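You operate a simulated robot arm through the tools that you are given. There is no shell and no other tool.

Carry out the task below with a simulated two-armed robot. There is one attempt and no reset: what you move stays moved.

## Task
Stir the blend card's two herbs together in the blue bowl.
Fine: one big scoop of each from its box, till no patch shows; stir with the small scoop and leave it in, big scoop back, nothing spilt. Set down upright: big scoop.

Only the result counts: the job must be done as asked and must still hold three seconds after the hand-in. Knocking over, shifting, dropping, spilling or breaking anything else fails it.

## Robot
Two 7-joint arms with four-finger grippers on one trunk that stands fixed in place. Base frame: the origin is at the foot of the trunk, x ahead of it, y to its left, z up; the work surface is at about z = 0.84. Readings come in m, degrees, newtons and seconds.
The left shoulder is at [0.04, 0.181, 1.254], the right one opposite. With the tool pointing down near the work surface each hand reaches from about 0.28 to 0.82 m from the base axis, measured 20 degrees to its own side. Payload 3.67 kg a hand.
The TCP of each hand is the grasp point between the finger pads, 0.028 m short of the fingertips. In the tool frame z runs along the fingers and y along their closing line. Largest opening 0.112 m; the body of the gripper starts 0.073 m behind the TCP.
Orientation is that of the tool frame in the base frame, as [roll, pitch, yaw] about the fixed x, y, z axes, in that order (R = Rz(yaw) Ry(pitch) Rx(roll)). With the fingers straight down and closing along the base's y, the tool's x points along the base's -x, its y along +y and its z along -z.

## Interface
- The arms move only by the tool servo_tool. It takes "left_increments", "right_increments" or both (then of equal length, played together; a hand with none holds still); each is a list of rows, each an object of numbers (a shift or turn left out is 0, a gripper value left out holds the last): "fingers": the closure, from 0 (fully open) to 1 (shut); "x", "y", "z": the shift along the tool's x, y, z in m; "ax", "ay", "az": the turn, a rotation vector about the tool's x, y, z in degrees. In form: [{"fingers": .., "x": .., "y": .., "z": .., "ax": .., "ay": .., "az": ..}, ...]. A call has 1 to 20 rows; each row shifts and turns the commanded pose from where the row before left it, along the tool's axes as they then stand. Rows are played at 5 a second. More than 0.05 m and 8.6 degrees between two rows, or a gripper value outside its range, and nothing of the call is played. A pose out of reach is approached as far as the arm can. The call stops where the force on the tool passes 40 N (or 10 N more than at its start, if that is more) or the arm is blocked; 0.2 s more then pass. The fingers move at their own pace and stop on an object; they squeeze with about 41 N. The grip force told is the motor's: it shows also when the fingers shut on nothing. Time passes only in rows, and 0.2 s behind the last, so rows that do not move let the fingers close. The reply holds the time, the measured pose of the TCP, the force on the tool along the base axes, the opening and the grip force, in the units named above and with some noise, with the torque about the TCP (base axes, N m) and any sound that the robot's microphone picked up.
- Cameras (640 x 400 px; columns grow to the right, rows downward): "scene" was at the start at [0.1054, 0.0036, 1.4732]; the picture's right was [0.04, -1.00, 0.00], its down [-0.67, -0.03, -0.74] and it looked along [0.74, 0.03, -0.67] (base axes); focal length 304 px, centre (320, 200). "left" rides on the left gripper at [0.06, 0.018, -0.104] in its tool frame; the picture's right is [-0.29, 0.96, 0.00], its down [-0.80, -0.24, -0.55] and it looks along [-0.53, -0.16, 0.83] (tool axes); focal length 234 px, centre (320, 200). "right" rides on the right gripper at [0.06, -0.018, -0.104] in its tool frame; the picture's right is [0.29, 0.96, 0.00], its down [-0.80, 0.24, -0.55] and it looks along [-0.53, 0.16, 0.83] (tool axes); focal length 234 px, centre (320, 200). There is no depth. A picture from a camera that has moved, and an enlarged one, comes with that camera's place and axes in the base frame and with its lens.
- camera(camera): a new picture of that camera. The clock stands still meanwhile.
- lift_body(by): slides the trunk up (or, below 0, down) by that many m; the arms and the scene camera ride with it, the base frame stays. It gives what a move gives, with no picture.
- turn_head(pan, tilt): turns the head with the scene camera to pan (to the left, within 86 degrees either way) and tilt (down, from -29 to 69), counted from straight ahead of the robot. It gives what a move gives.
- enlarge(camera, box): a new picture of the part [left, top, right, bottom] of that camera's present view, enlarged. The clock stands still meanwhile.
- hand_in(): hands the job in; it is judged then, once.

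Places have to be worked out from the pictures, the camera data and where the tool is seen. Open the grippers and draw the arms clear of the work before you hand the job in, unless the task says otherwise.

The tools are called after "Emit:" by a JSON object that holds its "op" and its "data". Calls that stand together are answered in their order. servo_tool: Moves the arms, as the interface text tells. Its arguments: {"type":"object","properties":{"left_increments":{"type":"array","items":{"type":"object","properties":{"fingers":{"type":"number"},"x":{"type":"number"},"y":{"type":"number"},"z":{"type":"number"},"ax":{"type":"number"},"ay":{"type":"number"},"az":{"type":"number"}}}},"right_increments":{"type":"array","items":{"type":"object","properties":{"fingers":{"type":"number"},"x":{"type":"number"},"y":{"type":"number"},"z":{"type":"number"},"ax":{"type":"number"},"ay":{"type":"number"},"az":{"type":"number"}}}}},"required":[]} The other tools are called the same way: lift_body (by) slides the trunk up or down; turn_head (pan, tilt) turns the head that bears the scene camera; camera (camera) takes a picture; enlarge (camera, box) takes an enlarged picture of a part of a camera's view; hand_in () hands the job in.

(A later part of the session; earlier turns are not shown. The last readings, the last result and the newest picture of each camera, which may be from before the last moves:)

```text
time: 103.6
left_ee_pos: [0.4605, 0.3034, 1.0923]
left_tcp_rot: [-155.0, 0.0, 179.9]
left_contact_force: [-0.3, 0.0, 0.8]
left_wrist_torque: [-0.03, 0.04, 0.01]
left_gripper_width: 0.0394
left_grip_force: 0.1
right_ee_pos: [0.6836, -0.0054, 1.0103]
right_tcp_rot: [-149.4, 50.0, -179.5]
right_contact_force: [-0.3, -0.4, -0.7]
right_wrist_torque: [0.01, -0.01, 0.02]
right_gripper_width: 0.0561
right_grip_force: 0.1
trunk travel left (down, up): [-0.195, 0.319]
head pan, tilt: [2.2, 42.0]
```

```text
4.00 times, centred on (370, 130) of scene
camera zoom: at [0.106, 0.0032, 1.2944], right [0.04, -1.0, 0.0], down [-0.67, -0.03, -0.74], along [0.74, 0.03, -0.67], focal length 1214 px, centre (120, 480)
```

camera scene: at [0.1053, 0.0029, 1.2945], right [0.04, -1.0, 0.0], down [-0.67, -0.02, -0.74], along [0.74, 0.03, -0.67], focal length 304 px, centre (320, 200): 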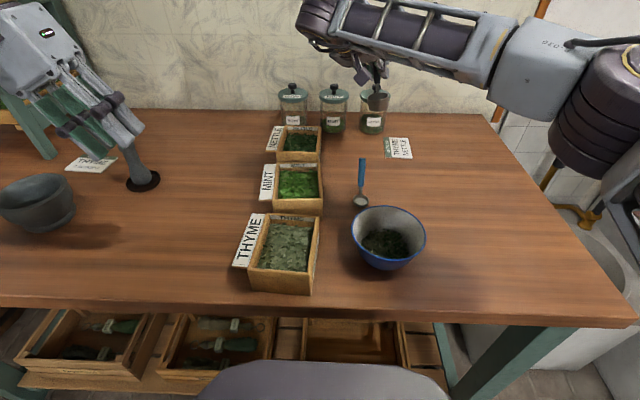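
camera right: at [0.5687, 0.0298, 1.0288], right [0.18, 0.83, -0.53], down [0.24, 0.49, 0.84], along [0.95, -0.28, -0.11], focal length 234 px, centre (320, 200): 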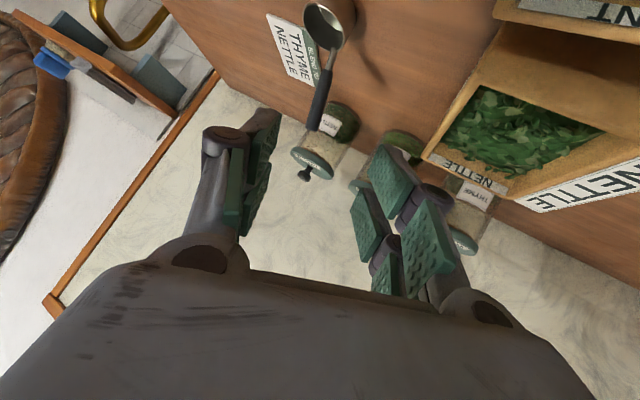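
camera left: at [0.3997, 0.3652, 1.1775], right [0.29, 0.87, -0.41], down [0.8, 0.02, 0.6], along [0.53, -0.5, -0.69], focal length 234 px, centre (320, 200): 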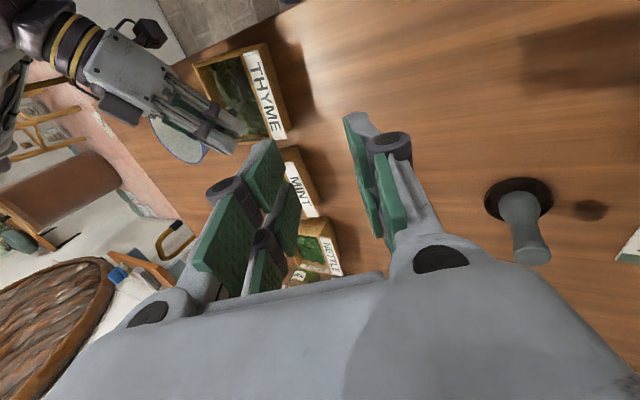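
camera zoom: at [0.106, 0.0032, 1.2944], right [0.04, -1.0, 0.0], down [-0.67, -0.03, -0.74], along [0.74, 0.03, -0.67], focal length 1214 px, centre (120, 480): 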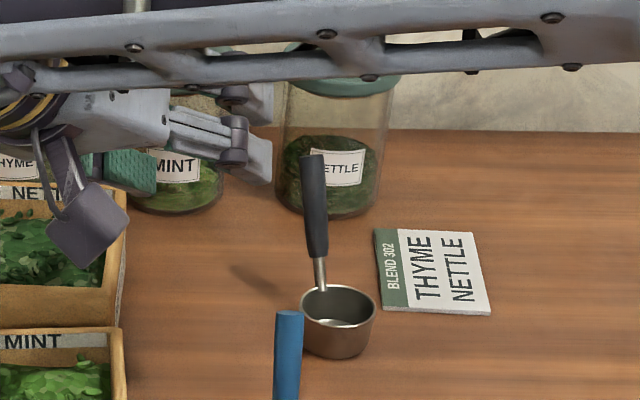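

The big scoop stands upright, empty and within about 1.5 cm of its original spot, touching nothing. I'll raise the trunk back for tool-down work and return the right hand to pointing straight down for the small scoop.

Emit:
{"op": "lift_body", "data": {"by": 0.18}}

Emit:
{"op": "servo_tool", "data": {"right_increments": [{"ax": -7.5}, {"ax": -7.5}, {"ax": -7.5}, {"ax": -7.5}, {"ay": 8.3}, {"ay": 8.3}, {"ay": 8.3}, {"ay": 8.3}, {"ay": 8.3}, {"ay": 8.3}, {}]}}

Emit:
{"op": "camera", "data": {"camera": "scene"}}

Emit:
{"op": "camera", "data": {"camera": "right"}}

```text
time: 105.6
left_ee_pos: [0.4603, 0.3047, 1.27]
left_tcp_rot: [-155.0, 0.0, 180.0]
left_contact_force: [-0.3, 0.2, 0.1]
left_wrist_torque: [-0.02, 0.01, -0.04]
left_gripper_width: 0.0391
left_grip_force: 0.0
right_ee_pos: [0.6831, -0.006, 1.1897]
right_tcp_rot: [-149.4, 50.0, -179.4]
right_contact_force: [-0.6, -0.4, -0.6]
right_wrist_torque: [0.0, 0.01, 0.03]
right_gripper_width: 0.056
right_grip_force: 0.0
trunk travel left (down, up): [-0.375, 0.139]
head pan, tilt: [2.2, 42.0]
```

```text
time: 108.0
left_ee_pos: [0.459, 0.3048, 1.2701]
left_tcp_rot: [-155.0, 0.0, -180.0]
left_contact_force: [-0.6, -1.5, -1.3]
left_wrist_torque: [0.02, -0.01, -0.01]
left_gripper_width: 0.0395
left_grip_force: 0.1
right_ee_pos: [0.6821, -0.006, 1.1899]
right_tcp_rot: [-179.8, 0.1, -179.8]
right_contact_force: [0.3, 0.0, -0.1]
right_wrist_torque: [0.01, -0.04, -0.02]
right_gripper_width: 0.0559
right_grip_force: 0.1
trunk travel left (down, up): [-0.375, 0.139]
head pan, tilt: [2.2, 42.0]
```

```text
taken
camera scene: at [0.105, 0.0033, 1.4733], right [0.04, -1.0, 0.0], down [-0.67, -0.03, -0.74], along [0.74, 0.03, -0.67], focal length 304 px, centre (320, 200)
```

scene: 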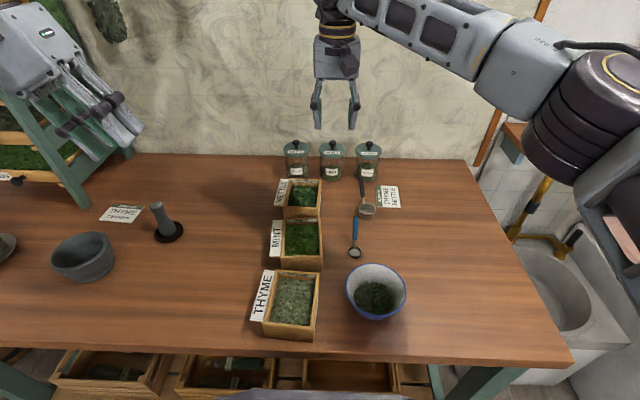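

```text
taken
camera right: at [0.6228, -0.0235, 1.2945], right [-0.29, 0.96, -0.01], down [0.8, 0.25, 0.55], along [0.53, 0.16, -0.83], focal length 234 px, centre (320, 200)
```

right: 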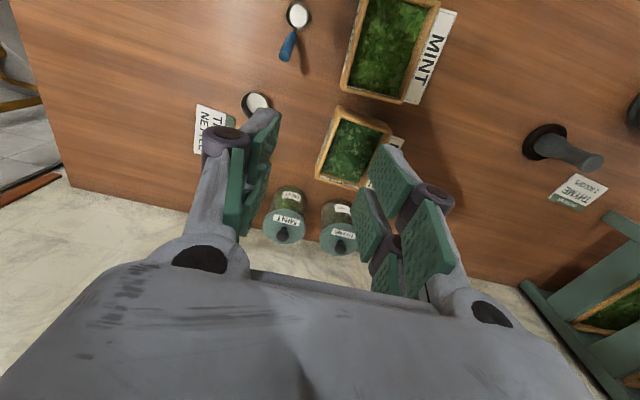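

From the original viewpoint, everything sits within about a centimetre of its start. I'll zoom in on the small scoop from both cameras to pin down its handle.

Emit:
{"op": "enlarge", "data": {"camera": "scene", "box": [325, 200, 395, 270]}}

Emit:
{"op": "enlarge", "data": {"camera": "right", "box": [250, 0, 350, 70]}}

Emit:
{"op": "enlarge", "data": {"camera": "scene", "box": [330, 250, 420, 330]}}

Emit:
{"op": "enlarge", "data": {"camera": "scene", "box": [260, 165, 340, 225]}}

```text
5.71 times, centred on (360, 235) of scene
camera zoom: at [0.105, 0.0033, 1.4733], right [0.04, -1.0, 0.0], down [-0.67, -0.03, -0.74], along [0.74, 0.03, -0.67], focal length 1735 px, centre (91, 0)
```

zoom: 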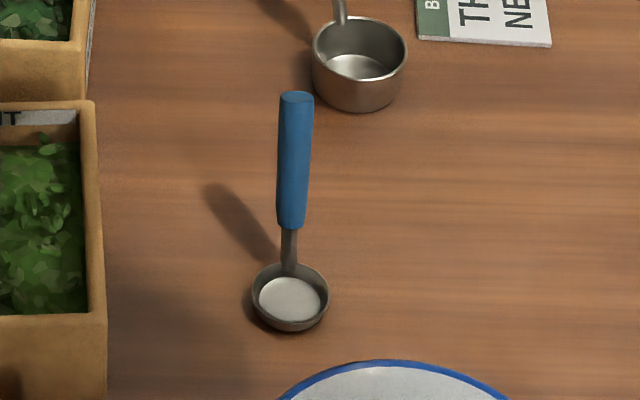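

```text
5.71 times, centred on (300, 35) of right
camera zoom: at [0.6228, -0.0235, 1.2945], right [-0.29, 0.96, -0.01], down [0.8, 0.25, 0.55], along [0.53, 0.16, -0.83], focal length 1338 px, centre (434, 1143)
```

zoom: 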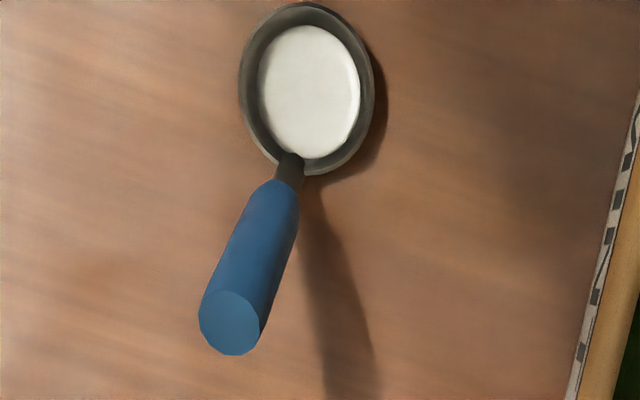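

```text
5.00 times, centred on (375, 290) of scene
camera zoom: at [0.105, 0.0033, 1.4733], right [0.04, -1.0, 0.0], down [-0.67, -0.03, -0.74], along [0.74, 0.03, -0.67], focal length 1518 px, centre (45, -250)
```

zoom: 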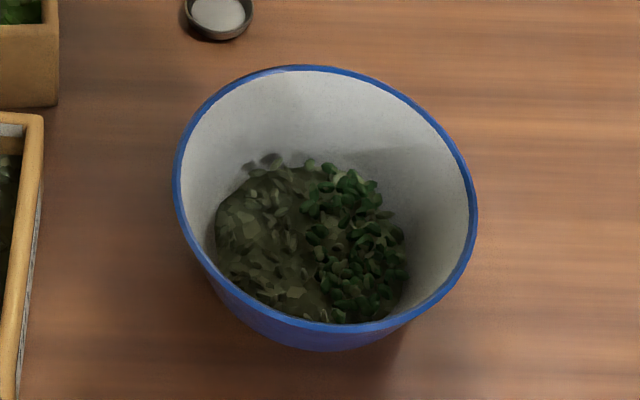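

```text
6.67 times, centred on (300, 195) of scene
camera zoom: at [0.105, 0.0033, 1.4733], right [0.04, -1.0, 0.0], down [-0.67, -0.03, -0.74], along [0.74, 0.03, -0.67], focal length 2024 px, centre (453, 233)
```

zoom: 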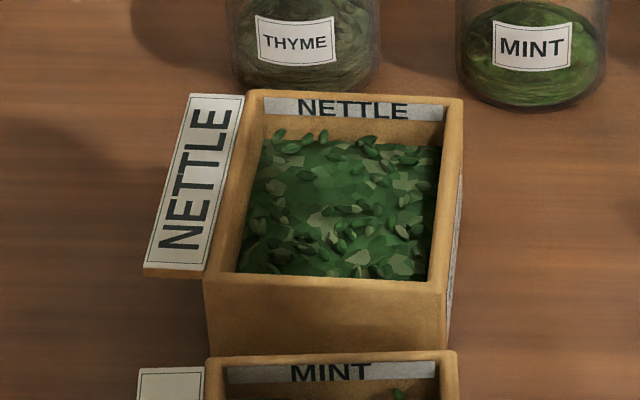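

Triangulation agrees to a millimetre: the blue handle runs from (0.619, -0.066, 0.875) to (0.650, -0.067, 0.927). I'll come straight down over it.

Emit:
{"op": "servo_tool", "data": {"right_increments": [{"x": 0.02, "y": -0.0305, "z": 0.02}, {"x": 0.02, "y": -0.0305, "z": 0.02}, {"z": 0.045}, {"z": 0.045}, {"z": 0.045}, {"z": 0.04}, {}]}}

Emit:
{"op": "camera", "data": {"camera": "right"}}

Emit:
{"op": "enlarge", "data": {"camera": "scene", "box": [310, 170, 420, 270]}}

```text
time: 109.6
left_ee_pos: [0.4601, 0.3054, 1.2704]
left_tcp_rot: [-155.1, 0.0, 180.0]
left_contact_force: [-0.6, -0.3, 0.4]
left_wrist_torque: [0.05, 0.0, 0.02]
left_gripper_width: 0.0392
left_grip_force: 0.0
right_ee_pos: [0.6452, -0.0658, 0.9754]
right_tcp_rot: [-179.7, 0.3, -179.7]
right_contact_force: [-0.1, -0.3, -0.1]
right_wrist_torque: [-0.03, -0.02, -0.02]
right_gripper_width: 0.0559
right_grip_force: 0.1
trunk travel left (down, up): [-0.375, 0.139]
head pan, tilt: [2.2, 42.0]
```

```text
taken
camera right: at [0.5853, -0.084, 1.0797], right [-0.29, 0.96, -0.01], down [0.79, 0.25, 0.56], along [0.53, 0.16, -0.83], focal length 234 px, centre (320, 200)
```

right: 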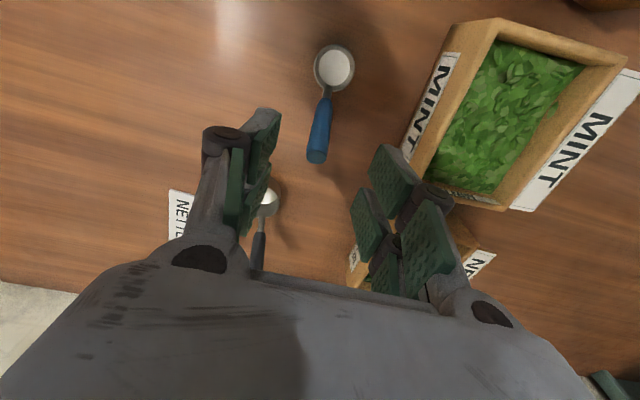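

```text
4.00 times, centred on (365, 220) of scene
camera zoom: at [0.1048, 0.0033, 1.4733], right [0.04, -1.0, 0.0], down [-0.67, -0.03, -0.74], along [0.74, 0.03, -0.67], focal length 1214 px, centre (140, 120)
```

zoom: 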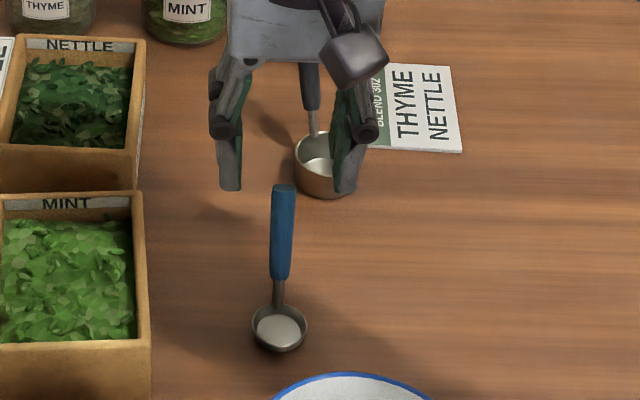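

The alignment looks right. I'll descend the last 6 cm and close on the handle.

Emit:
{"op": "servo_tool", "data": {"right_increments": [{"x": 0.003, "y": -0.001, "z": 0.02}, {"z": 0.02}, {"z": 0.021}, {}, {"fingers": 1.0}, {}, {}, {}]}}

Emit:
{"op": "camera", "data": {"camera": "right"}}

Emit:
{"op": "enlarge", "data": {"camera": "scene", "box": [310, 170, 420, 270]}}

```text
time: 111.4
left_ee_pos: [0.4587, 0.3054, 1.2697]
left_tcp_rot: [-155.0, 0.0, 180.0]
left_contact_force: [-0.9, -0.4, -0.2]
left_wrist_torque: [0.0, 0.02, 0.01]
left_gripper_width: 0.0393
left_grip_force: 0.1
right_ee_pos: [0.642, -0.0679, 0.9135]
right_tcp_rot: [-179.7, 0.3, -179.9]
right_contact_force: [0.2, -2.1, -0.9]
right_wrist_torque: [-0.05, 0.0, -0.01]
right_gripper_width: 0.0166
right_grip_force: 41.1
trunk travel left (down, up): [-0.375, 0.139]
head pan, tilt: [2.2, 42.0]
```

```text
taken
camera right: at [0.5822, -0.0858, 1.0181], right [-0.29, 0.96, -0.01], down [0.79, 0.25, 0.56], along [0.53, 0.16, -0.83], focal length 234 px, centre (320, 200)
```

right: 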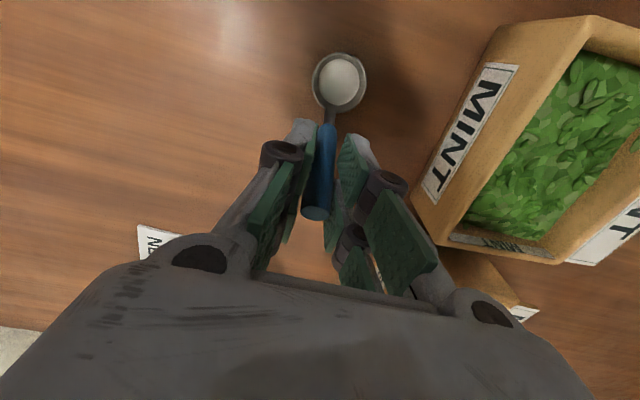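

```text
4.00 times, centred on (365, 220) of scene
camera zoom: at [0.1054, 0.0037, 1.4732], right [0.04, -1.0, 0.0], down [-0.67, -0.03, -0.74], along [0.74, 0.03, -0.67], focal length 1214 px, centre (140, 120)
```

zoom: 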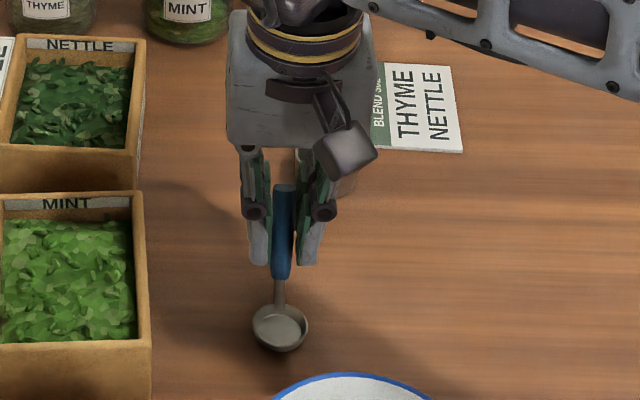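

The small scoop is gripped. I'll lift it and carry it over the bowl, then pitch the hand 20° so the handle stands more upright and the fingers stay above the bowl rim.

Emit:
{"op": "servo_tool", "data": {"right_increments": [{"z": -0.01}, {"z": -0.03}, {"z": -0.04}, {"z": -0.04}, {"x": 0.0279, "y": -0.0062}, {"x": 0.0279, "y": -0.0062}, {"x": 0.0279, "y": -0.0062}, {"x": 0.0279, "y": -0.0062}, {"x": 0.0279, "y": -0.0062}, {"ay": -6.67}, {"ay": -6.67}, {"ay": -6.66}, {}]}}

Emit:
{"op": "enlarge", "data": {"camera": "scene", "box": [310, 190, 460, 330]}}

Emit:
{"op": "camera", "data": {"camera": "right"}}

Emit:
{"op": "camera", "data": {"camera": "left"}}

```text
time: 114.2
left_ee_pos: [0.46, 0.3043, 1.2705]
left_tcp_rot: [-155.0, 0.0, 180.0]
left_contact_force: [0.2, -0.6, 0.1]
left_wrist_torque: [-0.02, 0.01, -0.01]
left_gripper_width: 0.0391
left_grip_force: 0.0
right_ee_pos: [0.5018, -0.1008, 1.0328]
right_tcp_rot: [-179.6, 20.3, -179.8]
right_contact_force: [-0.8, 0.1, -0.2]
right_wrist_torque: [0.01, -0.02, -0.03]
right_gripper_width: 0.0165
right_grip_force: 40.9
trunk travel left (down, up): [-0.375, 0.139]
head pan, tilt: [2.2, 42.0]
```

```text
2.86 times, centred on (385, 260) of scene
camera zoom: at [0.1058, 0.0039, 1.4732], right [0.04, -1.0, 0.0], down [-0.67, -0.03, -0.74], along [0.74, 0.03, -0.67], focal length 868 px, centre (134, 29)
```

zoom: 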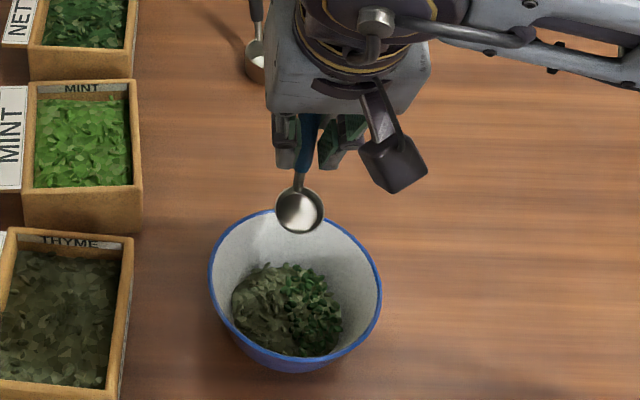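

```text
taken
camera right: at [0.4094, -0.1185, 1.1105], right [-0.27, 0.96, -0.11], down [0.56, 0.25, 0.79], along [0.79, 0.16, -0.6], focal length 234 px, centre (320, 200)
```

right: 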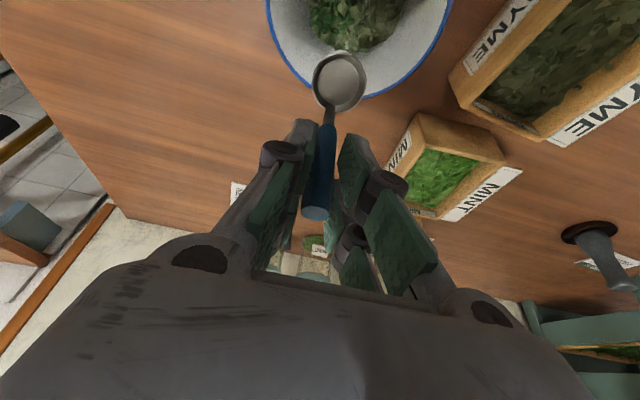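

```text
taken
camera left: at [0.4002, 0.3653, 1.356], right [0.29, 0.87, -0.41], down [0.8, 0.02, 0.6], along [0.53, -0.5, -0.69], focal length 234 px, centre (320, 200)
```

left: 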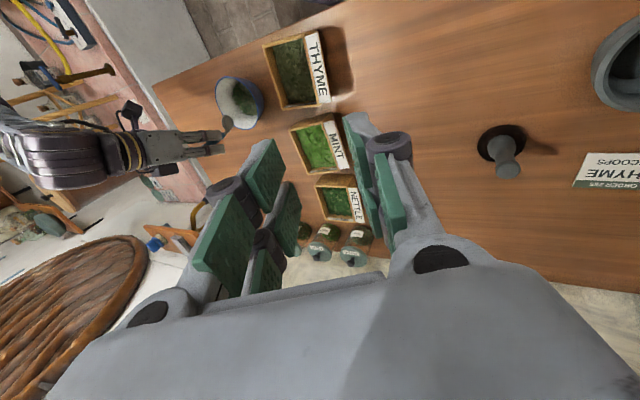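

The small scoop is above the bowl's far edge as computed. I'll centre it over the bowl and lower it in.

Emit:
{"op": "servo_tool", "data": {"right_increments": [{"x": 0.0128, "z": -0.0047}, {"x": 0.0127, "z": -0.0046}, {"x": 0.006, "z": 0.0164}, {"x": 0.006, "z": 0.0164}, {"x": 0.006, "z": 0.0164}, {"x": 0.0051, "z": 0.0141}, {"x": 0.0027, "z": 0.0075}, {}]}}

Emit:
{"op": "enlarge", "data": {"camera": "scene", "box": [310, 190, 460, 330]}}

Emit:
{"op": "enlarge", "data": {"camera": "left", "box": [180, 50, 300, 150]}}

Emit:
{"op": "camera", "data": {"camera": "right"}}

```text
time: 116.0
left_ee_pos: [0.4592, 0.3053, 1.2711]
left_tcp_rot: [-155.0, 0.0, 180.0]
left_contact_force: [0.1, 0.9, -0.3]
left_wrist_torque: [0.0, -0.01, -0.01]
left_gripper_width: 0.039
left_grip_force: 0.1
right_ee_pos: [0.4742, -0.1011, 0.959]
right_tcp_rot: [-179.6, 20.1, -179.7]
right_contact_force: [0.0, 0.3, -0.4]
right_wrist_torque: [-0.02, 0.01, -0.01]
right_gripper_width: 0.0164
right_grip_force: 41.0
trunk travel left (down, up): [-0.375, 0.139]
head pan, tilt: [2.2, 42.0]
```

```text
2.86 times, centred on (385, 260) of scene
camera zoom: at [0.1054, 0.0037, 1.4732], right [0.04, -1.0, 0.0], down [-0.67, -0.03, -0.74], along [0.74, 0.03, -0.67], focal length 868 px, centre (134, 29)
```

zoom: 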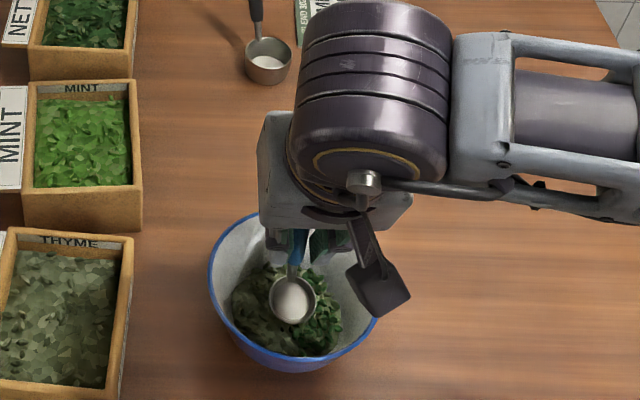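

```text
4.00 times, centred on (240, 100) of left
camera zoom: at [0.3999, 0.3652, 1.3562], right [0.29, 0.87, -0.41], down [0.8, 0.02, 0.6], along [0.53, -0.5, -0.69], focal length 937 px, centre (640, 600)
```

zoom: 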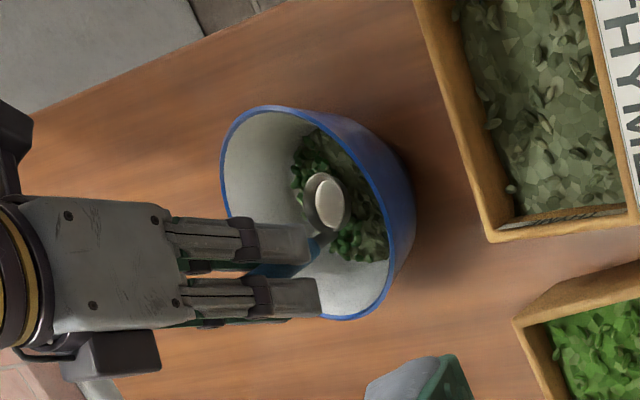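

```text
taken
camera right: at [0.3817, -0.1198, 1.0366], right [-0.27, 0.96, -0.11], down [0.56, 0.25, 0.79], along [0.79, 0.16, -0.6], focal length 234 px, centre (320, 200)
```

right: 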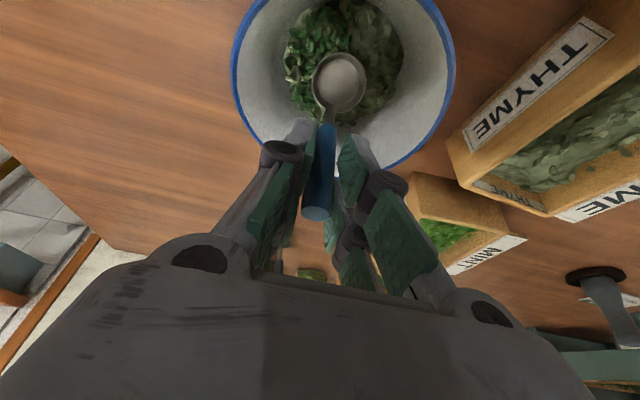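

The cup is just touching the herb. I'll go 12 mm deeper and do one gentle circle of 17 mm radius, checking the forces.

Emit:
{"op": "servo_tool", "data": {"right_increments": [{"x": 0.002, "z": 0.0056}, {"x": 0.002, "z": 0.0056}, {"y": 0.0085}, {"y": 0.0085}, {"x": -0.0113, "y": -0.005, "z": 0.0041}, {"x": -0.0047, "y": -0.012, "z": 0.0017}, {"x": 0.0047, "y": -0.012, "z": -0.0017}, {"x": 0.0113, "y": -0.005, "z": -0.0041}, {"x": 0.0113, "y": 0.005, "z": -0.0041}, {"x": 0.0047, "y": 0.012, "z": -0.0017}, {"x": -0.0047, "y": 0.012, "z": 0.0017}, {"x": -0.0113, "y": 0.005, "z": 0.0041}, {}]}}

Emit:
{"op": "enlarge", "data": {"camera": "scene", "box": [310, 190, 460, 330]}}

Emit:
{"op": "camera", "data": {"camera": "right"}}

```text
time: 118.8
left_ee_pos: [0.4594, 0.304, 1.27]
left_tcp_rot: [-154.9, 0.0, 180.0]
left_contact_force: [-0.2, 0.0, 0.0]
left_wrist_torque: [0.01, 0.01, -0.02]
left_gripper_width: 0.039
left_grip_force: 0.0
right_ee_pos: [0.4735, -0.0843, 0.9464]
right_tcp_rot: [-179.6, 20.2, -179.8]
right_contact_force: [-0.1, -0.2, -0.7]
right_wrist_torque: [0.01, -0.02, -0.02]
right_gripper_width: 0.0161
right_grip_force: 41.2
trunk travel left (down, up): [-0.375, 0.139]
head pan, tilt: [2.2, 42.0]
```

```text
2.86 times, centred on (385, 260) of scene
camera zoom: at [0.1051, 0.0035, 1.4733], right [0.04, -1.0, 0.0], down [-0.67, -0.03, -0.74], along [0.74, 0.03, -0.67], focal length 868 px, centre (134, 29)
```

zoom: 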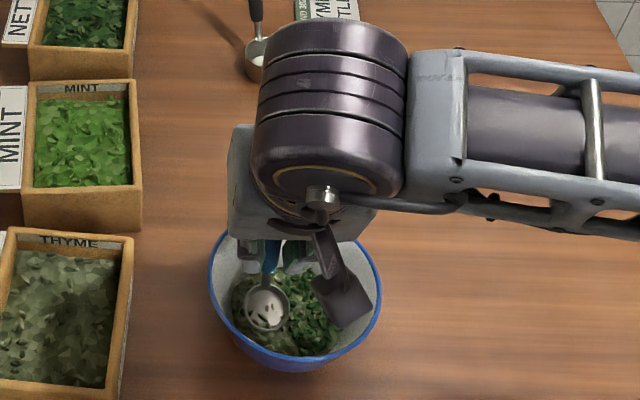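

```text
taken
camera right: at [0.3815, -0.1019, 1.0243], right [-0.27, 0.96, -0.11], down [0.56, 0.25, 0.79], along [0.79, 0.16, -0.6], focal length 234 px, centre (320, 200)
```

right: 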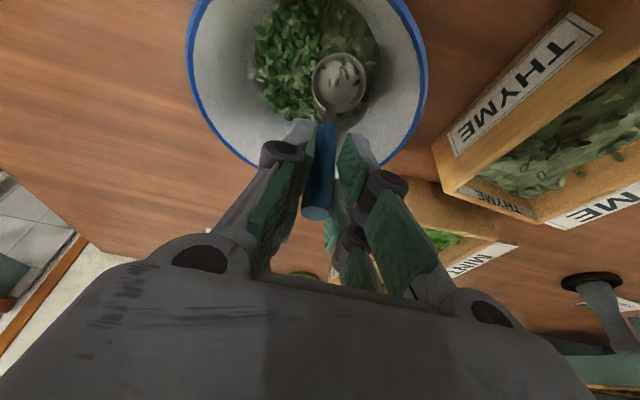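

There's no wall contact, and the herb is starting to move. I'll zoom in to see the patches and then continue with more loops.

Emit:
{"op": "servo_tool", "data": {"right_increments": [{"x": 0.0014, "y": 0.003, "z": 0.0038}, {"x": -0.0132, "y": -0.0059, "z": 0.0048}, {"x": -0.0055, "y": -0.0141, "z": 0.002}, {"x": 0.0055, "y": -0.0141, "z": -0.002}, {"x": 0.0132, "y": -0.0059, "z": -0.0048}, {"x": 0.0132, "y": 0.0059, "z": -0.0048}, {"x": 0.0055, "y": 0.0141, "z": -0.002}, {"x": -0.0055, "y": 0.0141, "z": 0.002}, {"x": -0.0132, "y": 0.0059, "z": 0.0048}, {"x": -0.0132, "y": -0.0059, "z": 0.0048}, {"x": -0.0055, "y": -0.0141, "z": 0.002}, {"x": 0.0055, "y": -0.0141, "z": -0.002}, {"x": 0.0132, "y": -0.0059, "z": -0.0048}, {"x": 0.0132, "y": 0.0059, "z": -0.0048}, {"x": 0.0055, "y": 0.0141, "z": -0.002}, {"x": -0.0055, "y": 0.0141, "z": 0.002}, {"x": -0.0132, "y": 0.0059, "z": 0.0048}, {}]}}

Emit:
{"op": "enlarge", "data": {"camera": "scene", "box": [340, 250, 420, 330]}}

Emit:
{"op": "enlarge", "data": {"camera": "right", "box": [180, 0, 440, 170]}}

```text
time: 122.6
left_ee_pos: [0.4588, 0.3047, 1.27]
left_tcp_rot: [-155.0, 0.0, -180.0]
left_contact_force: [0.1, 0.1, -0.3]
left_wrist_torque: [-0.01, -0.01, -0.03]
left_gripper_width: 0.0393
left_grip_force: 0.1
right_ee_pos: [0.4742, -0.0798, 0.9431]
right_tcp_rot: [-179.5, 20.1, -179.7]
right_contact_force: [0.5, -0.6, -1.0]
right_wrist_torque: [-0.01, -0.01, 0.04]
right_gripper_width: 0.0165
right_grip_force: 41.0
trunk travel left (down, up): [-0.375, 0.139]
head pan, tilt: [2.2, 42.0]
```

```text
5.00 times, centred on (380, 290) of scene
camera zoom: at [0.105, 0.0035, 1.4733], right [0.04, -1.0, 0.0], down [-0.67, -0.03, -0.74], along [0.74, 0.03, -0.67], focal length 1518 px, centre (20, -250)
```

zoom: 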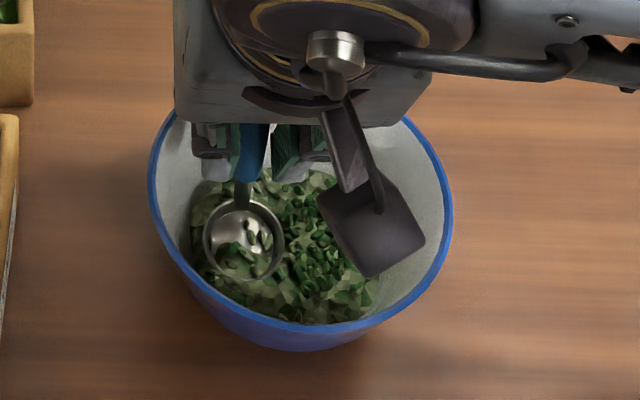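

```text
2.35 times, centred on (310, 85) of right
camera zoom: at [0.3824, -0.0989, 1.0202], right [-0.27, 0.96, -0.11], down [0.56, 0.25, 0.79], along [0.79, 0.16, -0.6], focal length 551 px, centre (344, 471)
```

zoom: 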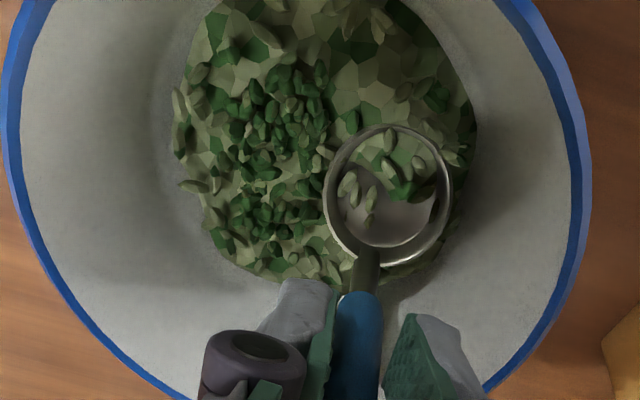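

The herbs are mixing well. A nettle cluster remains near the centre, so I'll do small-radius loops through the middle and then cross strokes.

Emit:
{"op": "servo_tool", "data": {"right_increments": [{"y": -0.012}, {"x": -0.0053, "y": -0.0024, "z": 0.0019}, {"x": -0.0022, "y": -0.0056, "z": 0.0008}, {"x": 0.0022, "y": -0.0056, "z": -0.0008}, {"x": 0.0053, "y": -0.0024, "z": -0.0019}, {"x": 0.0053, "y": 0.0024, "z": -0.0019}, {"x": 0.0022, "y": 0.0056, "z": -0.0008}, {"x": -0.0022, "y": 0.0056, "z": 0.0008}, {"x": -0.0053, "y": 0.0024, "z": 0.0019}, {"y": -0.014}, {"y": -0.014}, {"y": 0.014}, {"y": 0.014}, {"y": -0.008, "x": -0.0132, "z": 0.0048}, {"x": 0.0188, "z": -0.0068}, {"x": 0.0132, "z": -0.0048}, {"x": -0.0188, "z": 0.0068}, {"y": 0.008}, {"y": 0.012}, {}]}}

Emit:
{"op": "servo_tool", "data": {"right_increments": [{"x": -0.0132, "y": -0.0059, "z": 0.0048}, {"x": -0.0055, "y": -0.0141, "z": 0.002}, {"x": 0.0055, "y": -0.0141, "z": -0.002}, {"x": 0.0132, "y": -0.0059, "z": -0.0048}, {"x": 0.0132, "y": 0.0059, "z": -0.0048}, {"x": 0.0055, "y": 0.0141, "z": -0.002}, {"x": -0.0055, "y": 0.0141, "z": 0.002}, {"x": -0.0132, "y": 0.0059, "z": 0.0048}, {"x": -0.0132, "y": -0.0059, "z": 0.0048}, {"x": -0.0055, "y": -0.0141, "z": 0.002}, {"x": 0.0055, "y": -0.0141, "z": -0.002}, {"x": 0.0132, "y": -0.0059, "z": -0.0048}, {"x": 0.0132, "y": 0.0059, "z": -0.0048}, {"x": 0.0055, "y": 0.0141, "z": -0.002}, {"x": -0.0055, "y": 0.0141, "z": 0.002}, {"x": -0.0132, "y": 0.0059, "z": 0.0048}, {}]}}

Emit:
{"op": "enlarge", "data": {"camera": "right", "box": [180, 0, 440, 170]}}

Emit:
{"op": "enlarge", "data": {"camera": "scene", "box": [340, 250, 420, 330]}}

```text
time: 126.8
left_ee_pos: [0.459, 0.3047, 1.27]
left_tcp_rot: [-155.0, -0.1, -180.0]
left_contact_force: [0.2, 0.7, -1.4]
left_wrist_torque: [0.0, -0.04, 0.0]
left_gripper_width: 0.0395
left_grip_force: 0.1
right_ee_pos: [0.475, -0.0804, 0.9426]
right_tcp_rot: [-179.6, 20.2, -179.7]
right_contact_force: [1.3, 0.1, -0.1]
right_wrist_torque: [-0.02, 0.03, 0.01]
right_gripper_width: 0.0161
right_grip_force: 40.8
trunk travel left (down, up): [-0.375, 0.139]
head pan, tilt: [2.2, 42.0]
```

```text
time: 130.4
left_ee_pos: [0.4604, 0.3038, 1.271]
left_tcp_rot: [-155.0, -0.1, -180.0]
left_contact_force: [-1.4, -0.4, -0.8]
left_wrist_torque: [0.0, -0.01, -0.02]
left_gripper_width: 0.0391
left_grip_force: 0.0
right_ee_pos: [0.474, -0.0813, 0.9413]
right_tcp_rot: [-179.6, 20.2, -179.7]
right_contact_force: [-0.5, -0.2, -0.1]
right_wrist_torque: [0.02, -0.01, 0.02]
right_gripper_width: 0.0164
right_grip_force: 41.6
trunk travel left (down, up): [-0.375, 0.139]
head pan, tilt: [2.2, 42.0]
```

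```text
2.35 times, centred on (310, 85) of right
camera zoom: at [0.3815, -0.0989, 1.0192], right [-0.27, 0.96, -0.11], down [0.56, 0.25, 0.79], along [0.79, 0.16, -0.6], focal length 551 px, centre (344, 471)
```

zoom: 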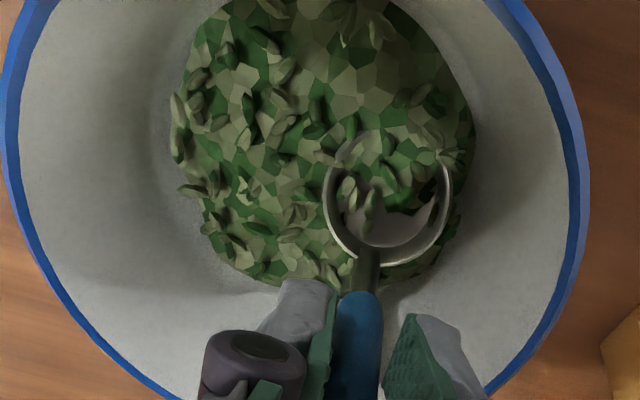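

```text
5.00 times, centred on (380, 290) of scene
camera zoom: at [0.105, 0.0036, 1.4733], right [0.04, -1.0, 0.0], down [-0.67, -0.03, -0.74], along [0.74, 0.03, -0.67], focal length 1518 px, centre (20, -250)
```

zoom: 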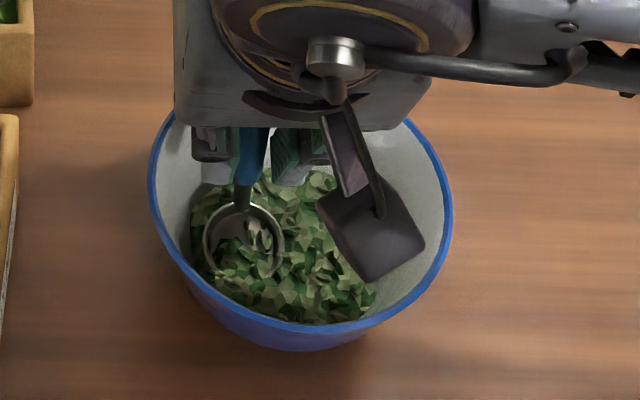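

It's nearly uniform; only a slightly paler area remains on the robot side. I'll stir more, reversing direction and biasing toward that side.

Emit:
{"op": "servo_tool", "data": {"right_increments": [{"x": 0.0132, "y": -0.0059, "z": -0.0048}, {"x": 0.0075, "y": -0.0141, "z": -0.0027}, {"x": -0.0055, "y": -0.0141, "z": 0.002}, {"x": -0.0132, "y": -0.0059, "z": 0.0048}, {"x": -0.0132, "y": 0.0059, "z": 0.0048}, {"x": -0.0055, "y": 0.0141, "z": 0.002}, {"x": 0.0055, "y": 0.0141, "z": -0.002}, {"x": 0.0132, "y": 0.0059, "z": -0.0048}, {"x": 0.0112, "y": -0.0059, "z": -0.0041}, {"x": 0.0055, "y": -0.0141, "z": -0.002}, {"y": -0.012}, {"y": 0.012}, {"y": 0.012}, {"y": -0.012}, {"x": -0.015, "z": 0.0055}, {"x": -0.0188, "z": 0.0068}, {"x": 0.0188, "z": -0.0068}, {"x": 0.015, "z": -0.0055}, {}]}}

Emit:
{"op": "enlarge", "data": {"camera": "right", "box": [180, 0, 440, 170]}}

Emit:
{"op": "enlarge", "data": {"camera": "scene", "box": [340, 250, 420, 330]}}

```text
time: 134.4
left_ee_pos: [0.4598, 0.3041, 1.2701]
left_tcp_rot: [-155.0, 0.0, -180.0]
left_contact_force: [0.1, -0.5, -0.8]
left_wrist_torque: [0.01, 0.02, 0.01]
left_gripper_width: 0.0393
left_grip_force: 0.1
right_ee_pos: [0.4552, -0.1028, 0.9437]
right_tcp_rot: [-179.7, 20.2, -179.7]
right_contact_force: [-0.3, -0.8, -0.8]
right_wrist_torque: [-0.01, 0.02, -0.01]
right_gripper_width: 0.0166
right_grip_force: 40.7
trunk travel left (down, up): [-0.375, 0.139]
head pan, tilt: [2.2, 42.0]
```

```text
2.35 times, centred on (310, 85) of right
camera zoom: at [0.3632, -0.1194, 1.0205], right [-0.27, 0.96, -0.11], down [0.56, 0.25, 0.79], along [0.79, 0.16, -0.6], focal length 551 px, centre (344, 471)
```

zoom: 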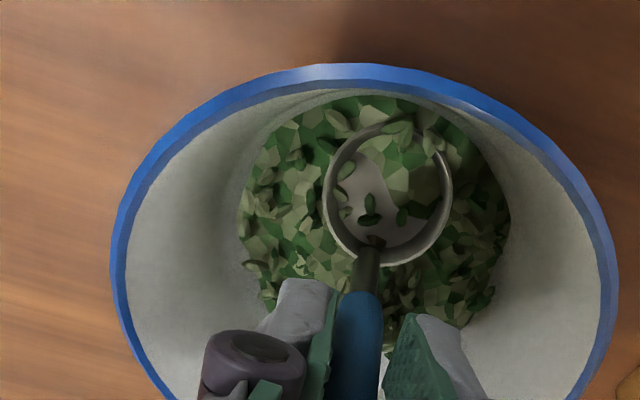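

```text
5.00 times, centred on (380, 290) of scene
camera zoom: at [0.1058, 0.0036, 1.4732], right [0.04, -1.0, 0.0], down [-0.67, -0.03, -0.74], along [0.74, 0.03, -0.67], focal length 1518 px, centre (20, -250)
```

zoom: 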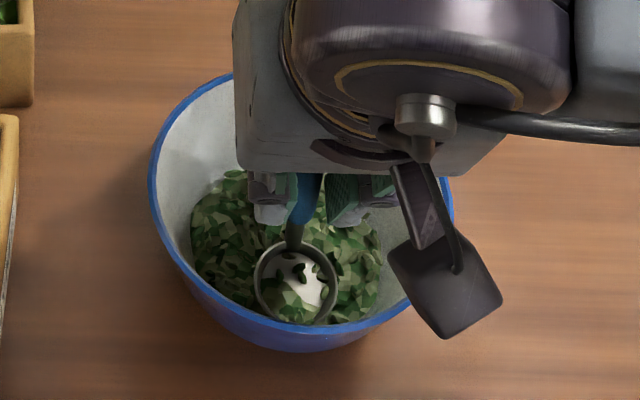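

It looks well blended. As the card says "fine", I'll run a few more full loops for uniformity.

Emit:
{"op": "servo_tool", "data": {"right_increments": [{"x": -0.0183, "z": 0.0067}, {"y": 0.0205}, {"x": -0.0132, "y": -0.0059, "z": 0.0048}, {"x": -0.0055, "y": -0.0141, "z": 0.002}, {"x": 0.0055, "y": -0.0141, "z": -0.002}, {"x": 0.0132, "y": -0.0059, "z": -0.0048}, {"x": 0.0132, "y": 0.0059, "z": -0.0048}, {"x": 0.0055, "y": 0.0141, "z": -0.002}, {"x": -0.0055, "y": 0.0141, "z": 0.002}, {"x": -0.0132, "y": 0.0059, "z": 0.0048}, {"x": -0.0132, "y": -0.0059, "z": 0.0048}, {"x": -0.0055, "y": -0.0141, "z": 0.002}, {"x": 0.0055, "y": -0.0141, "z": -0.002}, {"x": 0.0132, "y": -0.0059, "z": -0.0048}, {"x": 0.0132, "y": 0.0059, "z": -0.0048}, {"x": 0.0055, "y": 0.0141, "z": -0.002}, {"x": -0.0055, "y": 0.0141, "z": 0.002}, {"x": -0.0132, "y": 0.0059, "z": 0.0048}, {"y": -0.01}, {}]}}

Emit:
{"op": "servo_tool", "data": {"right_increments": [{"x": -0.0066, "y": -0.003, "z": 0.0024}, {"x": -0.0028, "y": -0.007, "z": 0.001}, {"x": 0.0028, "y": -0.007, "z": -0.001}, {"x": 0.0066, "y": -0.003, "z": -0.0024}, {"x": 0.0066, "y": 0.003, "z": -0.0024}, {"x": 0.0028, "y": 0.007, "z": -0.001}, {"x": -0.0028, "y": 0.007, "z": 0.001}, {"x": -0.0066, "y": 0.003, "z": 0.0024}, {"y": 0.01}, {"x": 0.0132, "y": -0.0059, "z": -0.0048}, {"x": 0.0055, "y": -0.0141, "z": -0.002}, {"x": -0.0055, "y": -0.0141, "z": 0.002}, {"x": -0.0132, "y": -0.0059, "z": 0.0048}, {"x": -0.0132, "y": 0.0059, "z": 0.0048}, {"x": -0.0055, "y": 0.0141, "z": 0.002}, {"x": 0.0055, "y": 0.0141, "z": -0.002}, {"x": 0.0132, "y": 0.0059, "z": -0.0048}, {"y": -0.01}, {"y": -0.01}, {}]}}

Emit:
{"op": "enlarge", "data": {"camera": "right", "box": [180, 0, 440, 170]}}

Emit:
{"op": "enlarge", "data": {"camera": "scene", "box": [340, 250, 420, 330]}}

```text
time: 138.6
left_ee_pos: [0.4601, 0.3051, 1.2699]
left_tcp_rot: [-155.0, 0.0, 180.0]
left_contact_force: [-0.5, 0.1, 0.0]
left_wrist_torque: [-0.04, 0.01, -0.03]
left_gripper_width: 0.0392
left_grip_force: 0.1
right_ee_pos: [0.4744, -0.0914, 0.9409]
right_tcp_rot: [-179.6, 20.1, -179.7]
right_contact_force: [-0.1, 0.6, -1.4]
right_wrist_torque: [-0.02, -0.01, -0.02]
right_gripper_width: 0.0166
right_grip_force: 40.6
trunk travel left (down, up): [-0.375, 0.139]
head pan, tilt: [2.2, 42.0]
```

```text
time: 142.8
left_ee_pos: [0.4591, 0.305, 1.2697]
left_tcp_rot: [-154.9, 0.1, 180.0]
left_contact_force: [-0.3, 0.4, 0.0]
left_wrist_torque: [-0.03, -0.02, -0.02]
left_gripper_width: 0.0391
left_grip_force: 0.0
right_ee_pos: [0.4745, -0.0993, 0.9438]
right_tcp_rot: [-179.7, 20.2, -179.7]
right_contact_force: [0.1, 0.1, -0.6]
right_wrist_torque: [-0.01, 0.03, 0.0]
right_gripper_width: 0.0165
right_grip_force: 41.6
trunk travel left (down, up): [-0.375, 0.139]
head pan, tilt: [2.2, 42.0]
```

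```text
2.35 times, centred on (310, 85) of right
camera zoom: at [0.3818, -0.1185, 1.0202], right [-0.27, 0.96, -0.11], down [0.56, 0.25, 0.79], along [0.79, 0.16, -0.6], focal length 551 px, centre (344, 471)
```

zoom: 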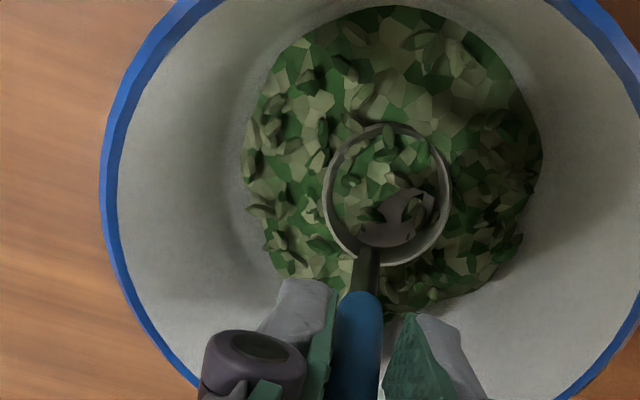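

```text
5.00 times, centred on (380, 290) of scene
camera zoom: at [0.1054, 0.004, 1.4732], right [0.04, -1.0, 0.0], down [-0.67, -0.03, -0.74], along [0.74, 0.03, -0.67], focal length 1518 px, centre (20, -250)
```

zoom: 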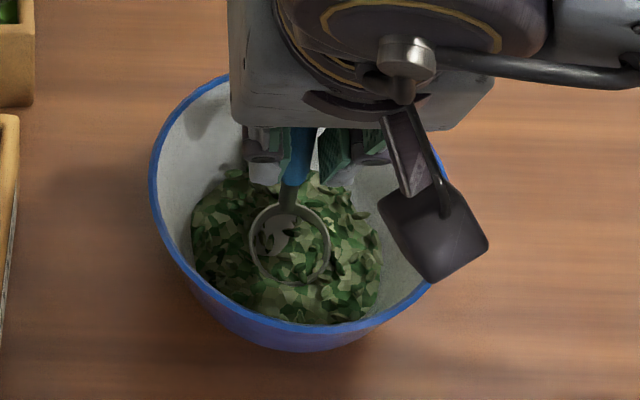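

The blend is uniform with no patch left. I'll now bring the scoop back upright, slightly toward the robot side of the bowl, before setting it down.

Emit:
{"op": "servo_tool", "data": {"right_increments": [{"x": -0.0045, "z": 0.0052, "ay": 6.75}, {"x": -0.005, "z": 0.0046, "ay": 6.75}, {"x": -0.0056, "z": 0.004, "ay": 6.75}, {}, {"z": 0.003}, {"z": 0.002}, {}]}}

Emit:
{"op": "enlarge", "data": {"camera": "scene", "box": [330, 230, 430, 330]}}

Emit:
{"op": "camera", "data": {"camera": "right"}}

Emit:
{"op": "enlarge", "data": {"camera": "left", "box": [180, 50, 300, 150]}}

```text
time: 144.4
left_ee_pos: [0.4589, 0.3048, 1.2709]
left_tcp_rot: [-155.0, 0.0, 180.0]
left_contact_force: [0.7, -0.3, -0.3]
left_wrist_torque: [-0.02, 0.0, 0.03]
left_gripper_width: 0.0395
left_grip_force: 0.0
right_ee_pos: [0.4923, -0.1017, 0.9276]
right_tcp_rot: [-179.6, 0.0, -179.8]
right_contact_force: [-2.1, -0.7, -0.4]
right_wrist_torque: [-0.02, 0.03, 0.0]
right_gripper_width: 0.0162
right_grip_force: 40.7
trunk travel left (down, up): [-0.375, 0.139]
head pan, tilt: [2.2, 42.0]
```

```text
4.00 times, centred on (380, 280) of scene
camera zoom: at [0.1049, 0.0036, 1.4733], right [0.04, -1.0, 0.0], down [-0.67, -0.03, -0.74], along [0.74, 0.03, -0.67], focal length 1214 px, centre (80, -120)
```

zoom: 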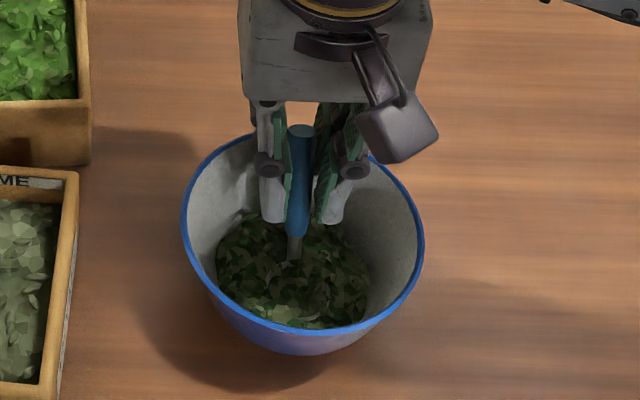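

```text
taken
camera right: at [0.4321, -0.119, 1.0326], right [-0.29, 0.96, -0.01], down [0.8, 0.25, 0.55], along [0.53, 0.16, -0.83], focal length 234 px, centre (320, 200)
```

right: 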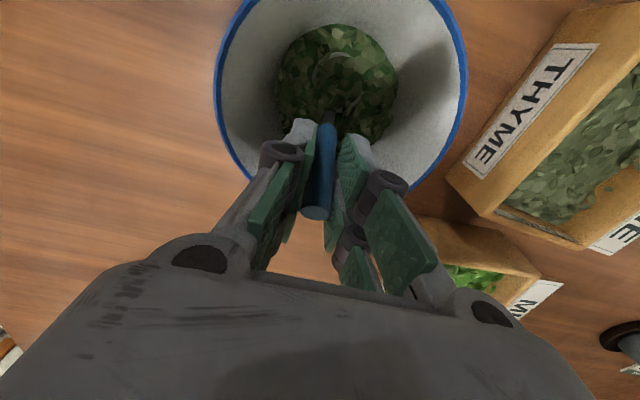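

```text
4.00 times, centred on (240, 100) of left
camera zoom: at [0.3994, 0.3651, 1.3563], right [0.29, 0.87, -0.41], down [0.8, 0.02, 0.6], along [0.53, -0.5, -0.69], focal length 937 px, centre (640, 600)
```

zoom: 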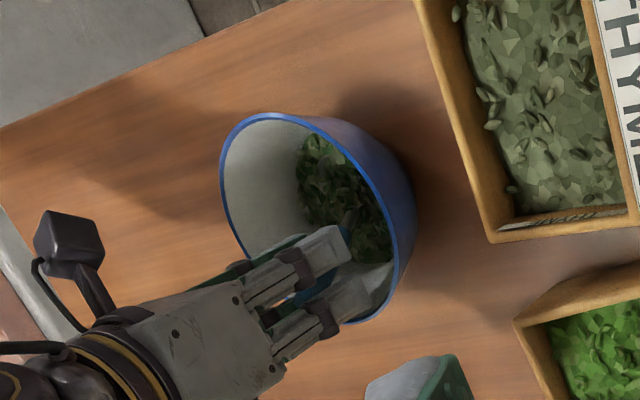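

The scoop is upright and buried in the blend, just above the bowl floor. I'll lower in 1 mm steps until contact.

Emit:
{"op": "servo_tool", "data": {"right_increments": [{"z": 0.0015}, {"z": 0.001}, {}]}}

Emit:
{"op": "servo_tool", "data": {"right_increments": [{"z": 0.001}, {"z": 0.001}, {}]}}

```text
time: 145.2
left_ee_pos: [0.4598, 0.3041, 1.2708]
left_tcp_rot: [-154.9, 0.0, 180.0]
left_contact_force: [0.1, -0.6, -0.8]
left_wrist_torque: [-0.01, -0.01, 0.01]
left_gripper_width: 0.0391
left_grip_force: 0.2
right_ee_pos: [0.4921, -0.1009, 0.9254]
right_tcp_rot: [-179.6, 0.0, -179.9]
right_contact_force: [-1.7, 0.0, 1.4]
right_wrist_torque: [0.01, -0.02, -0.04]
right_gripper_width: 0.0166
right_grip_force: 40.8
trunk travel left (down, up): [-0.375, 0.139]
head pan, tilt: [2.2, 42.0]
```

```text
time: 146.0
left_ee_pos: [0.4588, 0.305, 1.2721]
left_tcp_rot: [-155.0, 0.0, -180.0]
left_contact_force: [-1.1, -0.4, 0.9]
left_wrist_torque: [0.03, 0.0, 0.01]
left_gripper_width: 0.0392
left_grip_force: 0.1
right_ee_pos: [0.4913, -0.1014, 0.9238]
right_tcp_rot: [-179.8, 0.0, -179.9]
right_contact_force: [-2.7, -0.6, 8.0]
right_wrist_torque: [0.0, 0.07, 0.03]
right_gripper_width: 0.0167
right_grip_force: 41.3
trunk travel left (down, up): [-0.375, 0.139]
head pan, tilt: [2.2, 42.0]
```

There's contact on the bowl floor at 8 N. I'll ease off and open the fingers just enough to release.

Emit:
{"op": "servo_tool", "data": {"right_increments": [{"z": -0.001}, {"fingers": 0.72}, {}, {}]}}

Emit:
{"op": "enlarge", "data": {"camera": "scene", "box": [330, 230, 430, 330]}}

Emit:
{"op": "camera", "data": {"camera": "right"}}

```text
time: 147.0
left_ee_pos: [0.4601, 0.3051, 1.2705]
left_tcp_rot: [-155.1, 0.0, 180.0]
left_contact_force: [-0.3, -0.4, 0.7]
left_wrist_torque: [0.02, -0.02, -0.02]
left_gripper_width: 0.039
left_grip_force: 0.1
right_ee_pos: [0.4915, -0.1012, 0.924]
right_tcp_rot: [-179.5, -0.1, -179.9]
right_contact_force: [-2.5, -0.2, 0.6]
right_wrist_torque: [-0.02, -0.01, 0.02]
right_gripper_width: 0.0303
right_grip_force: 0.1
trunk travel left (down, up): [-0.375, 0.139]
head pan, tilt: [2.2, 42.0]
```

```text
4.00 times, centred on (380, 280) of scene
camera zoom: at [0.1051, 0.0036, 1.4733], right [0.04, -1.0, 0.0], down [-0.67, -0.03, -0.74], along [0.74, 0.03, -0.67], focal length 1214 px, centre (80, -120)
```

zoom: 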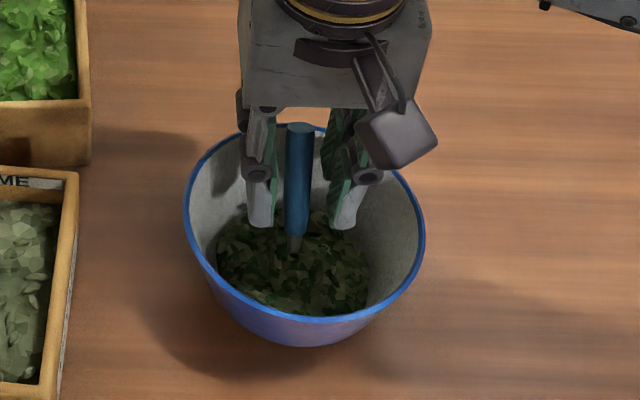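

```text
taken
camera right: at [0.4321, -0.1194, 1.0285], right [-0.29, 0.96, -0.01], down [0.8, 0.25, 0.55], along [0.53, 0.16, -0.83], focal length 234 px, centre (320, 200)
```

right: 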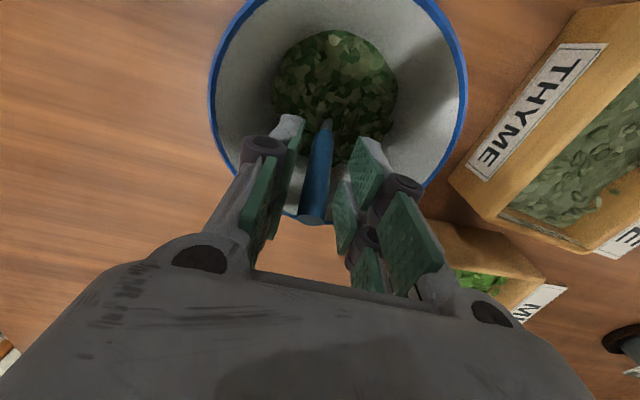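

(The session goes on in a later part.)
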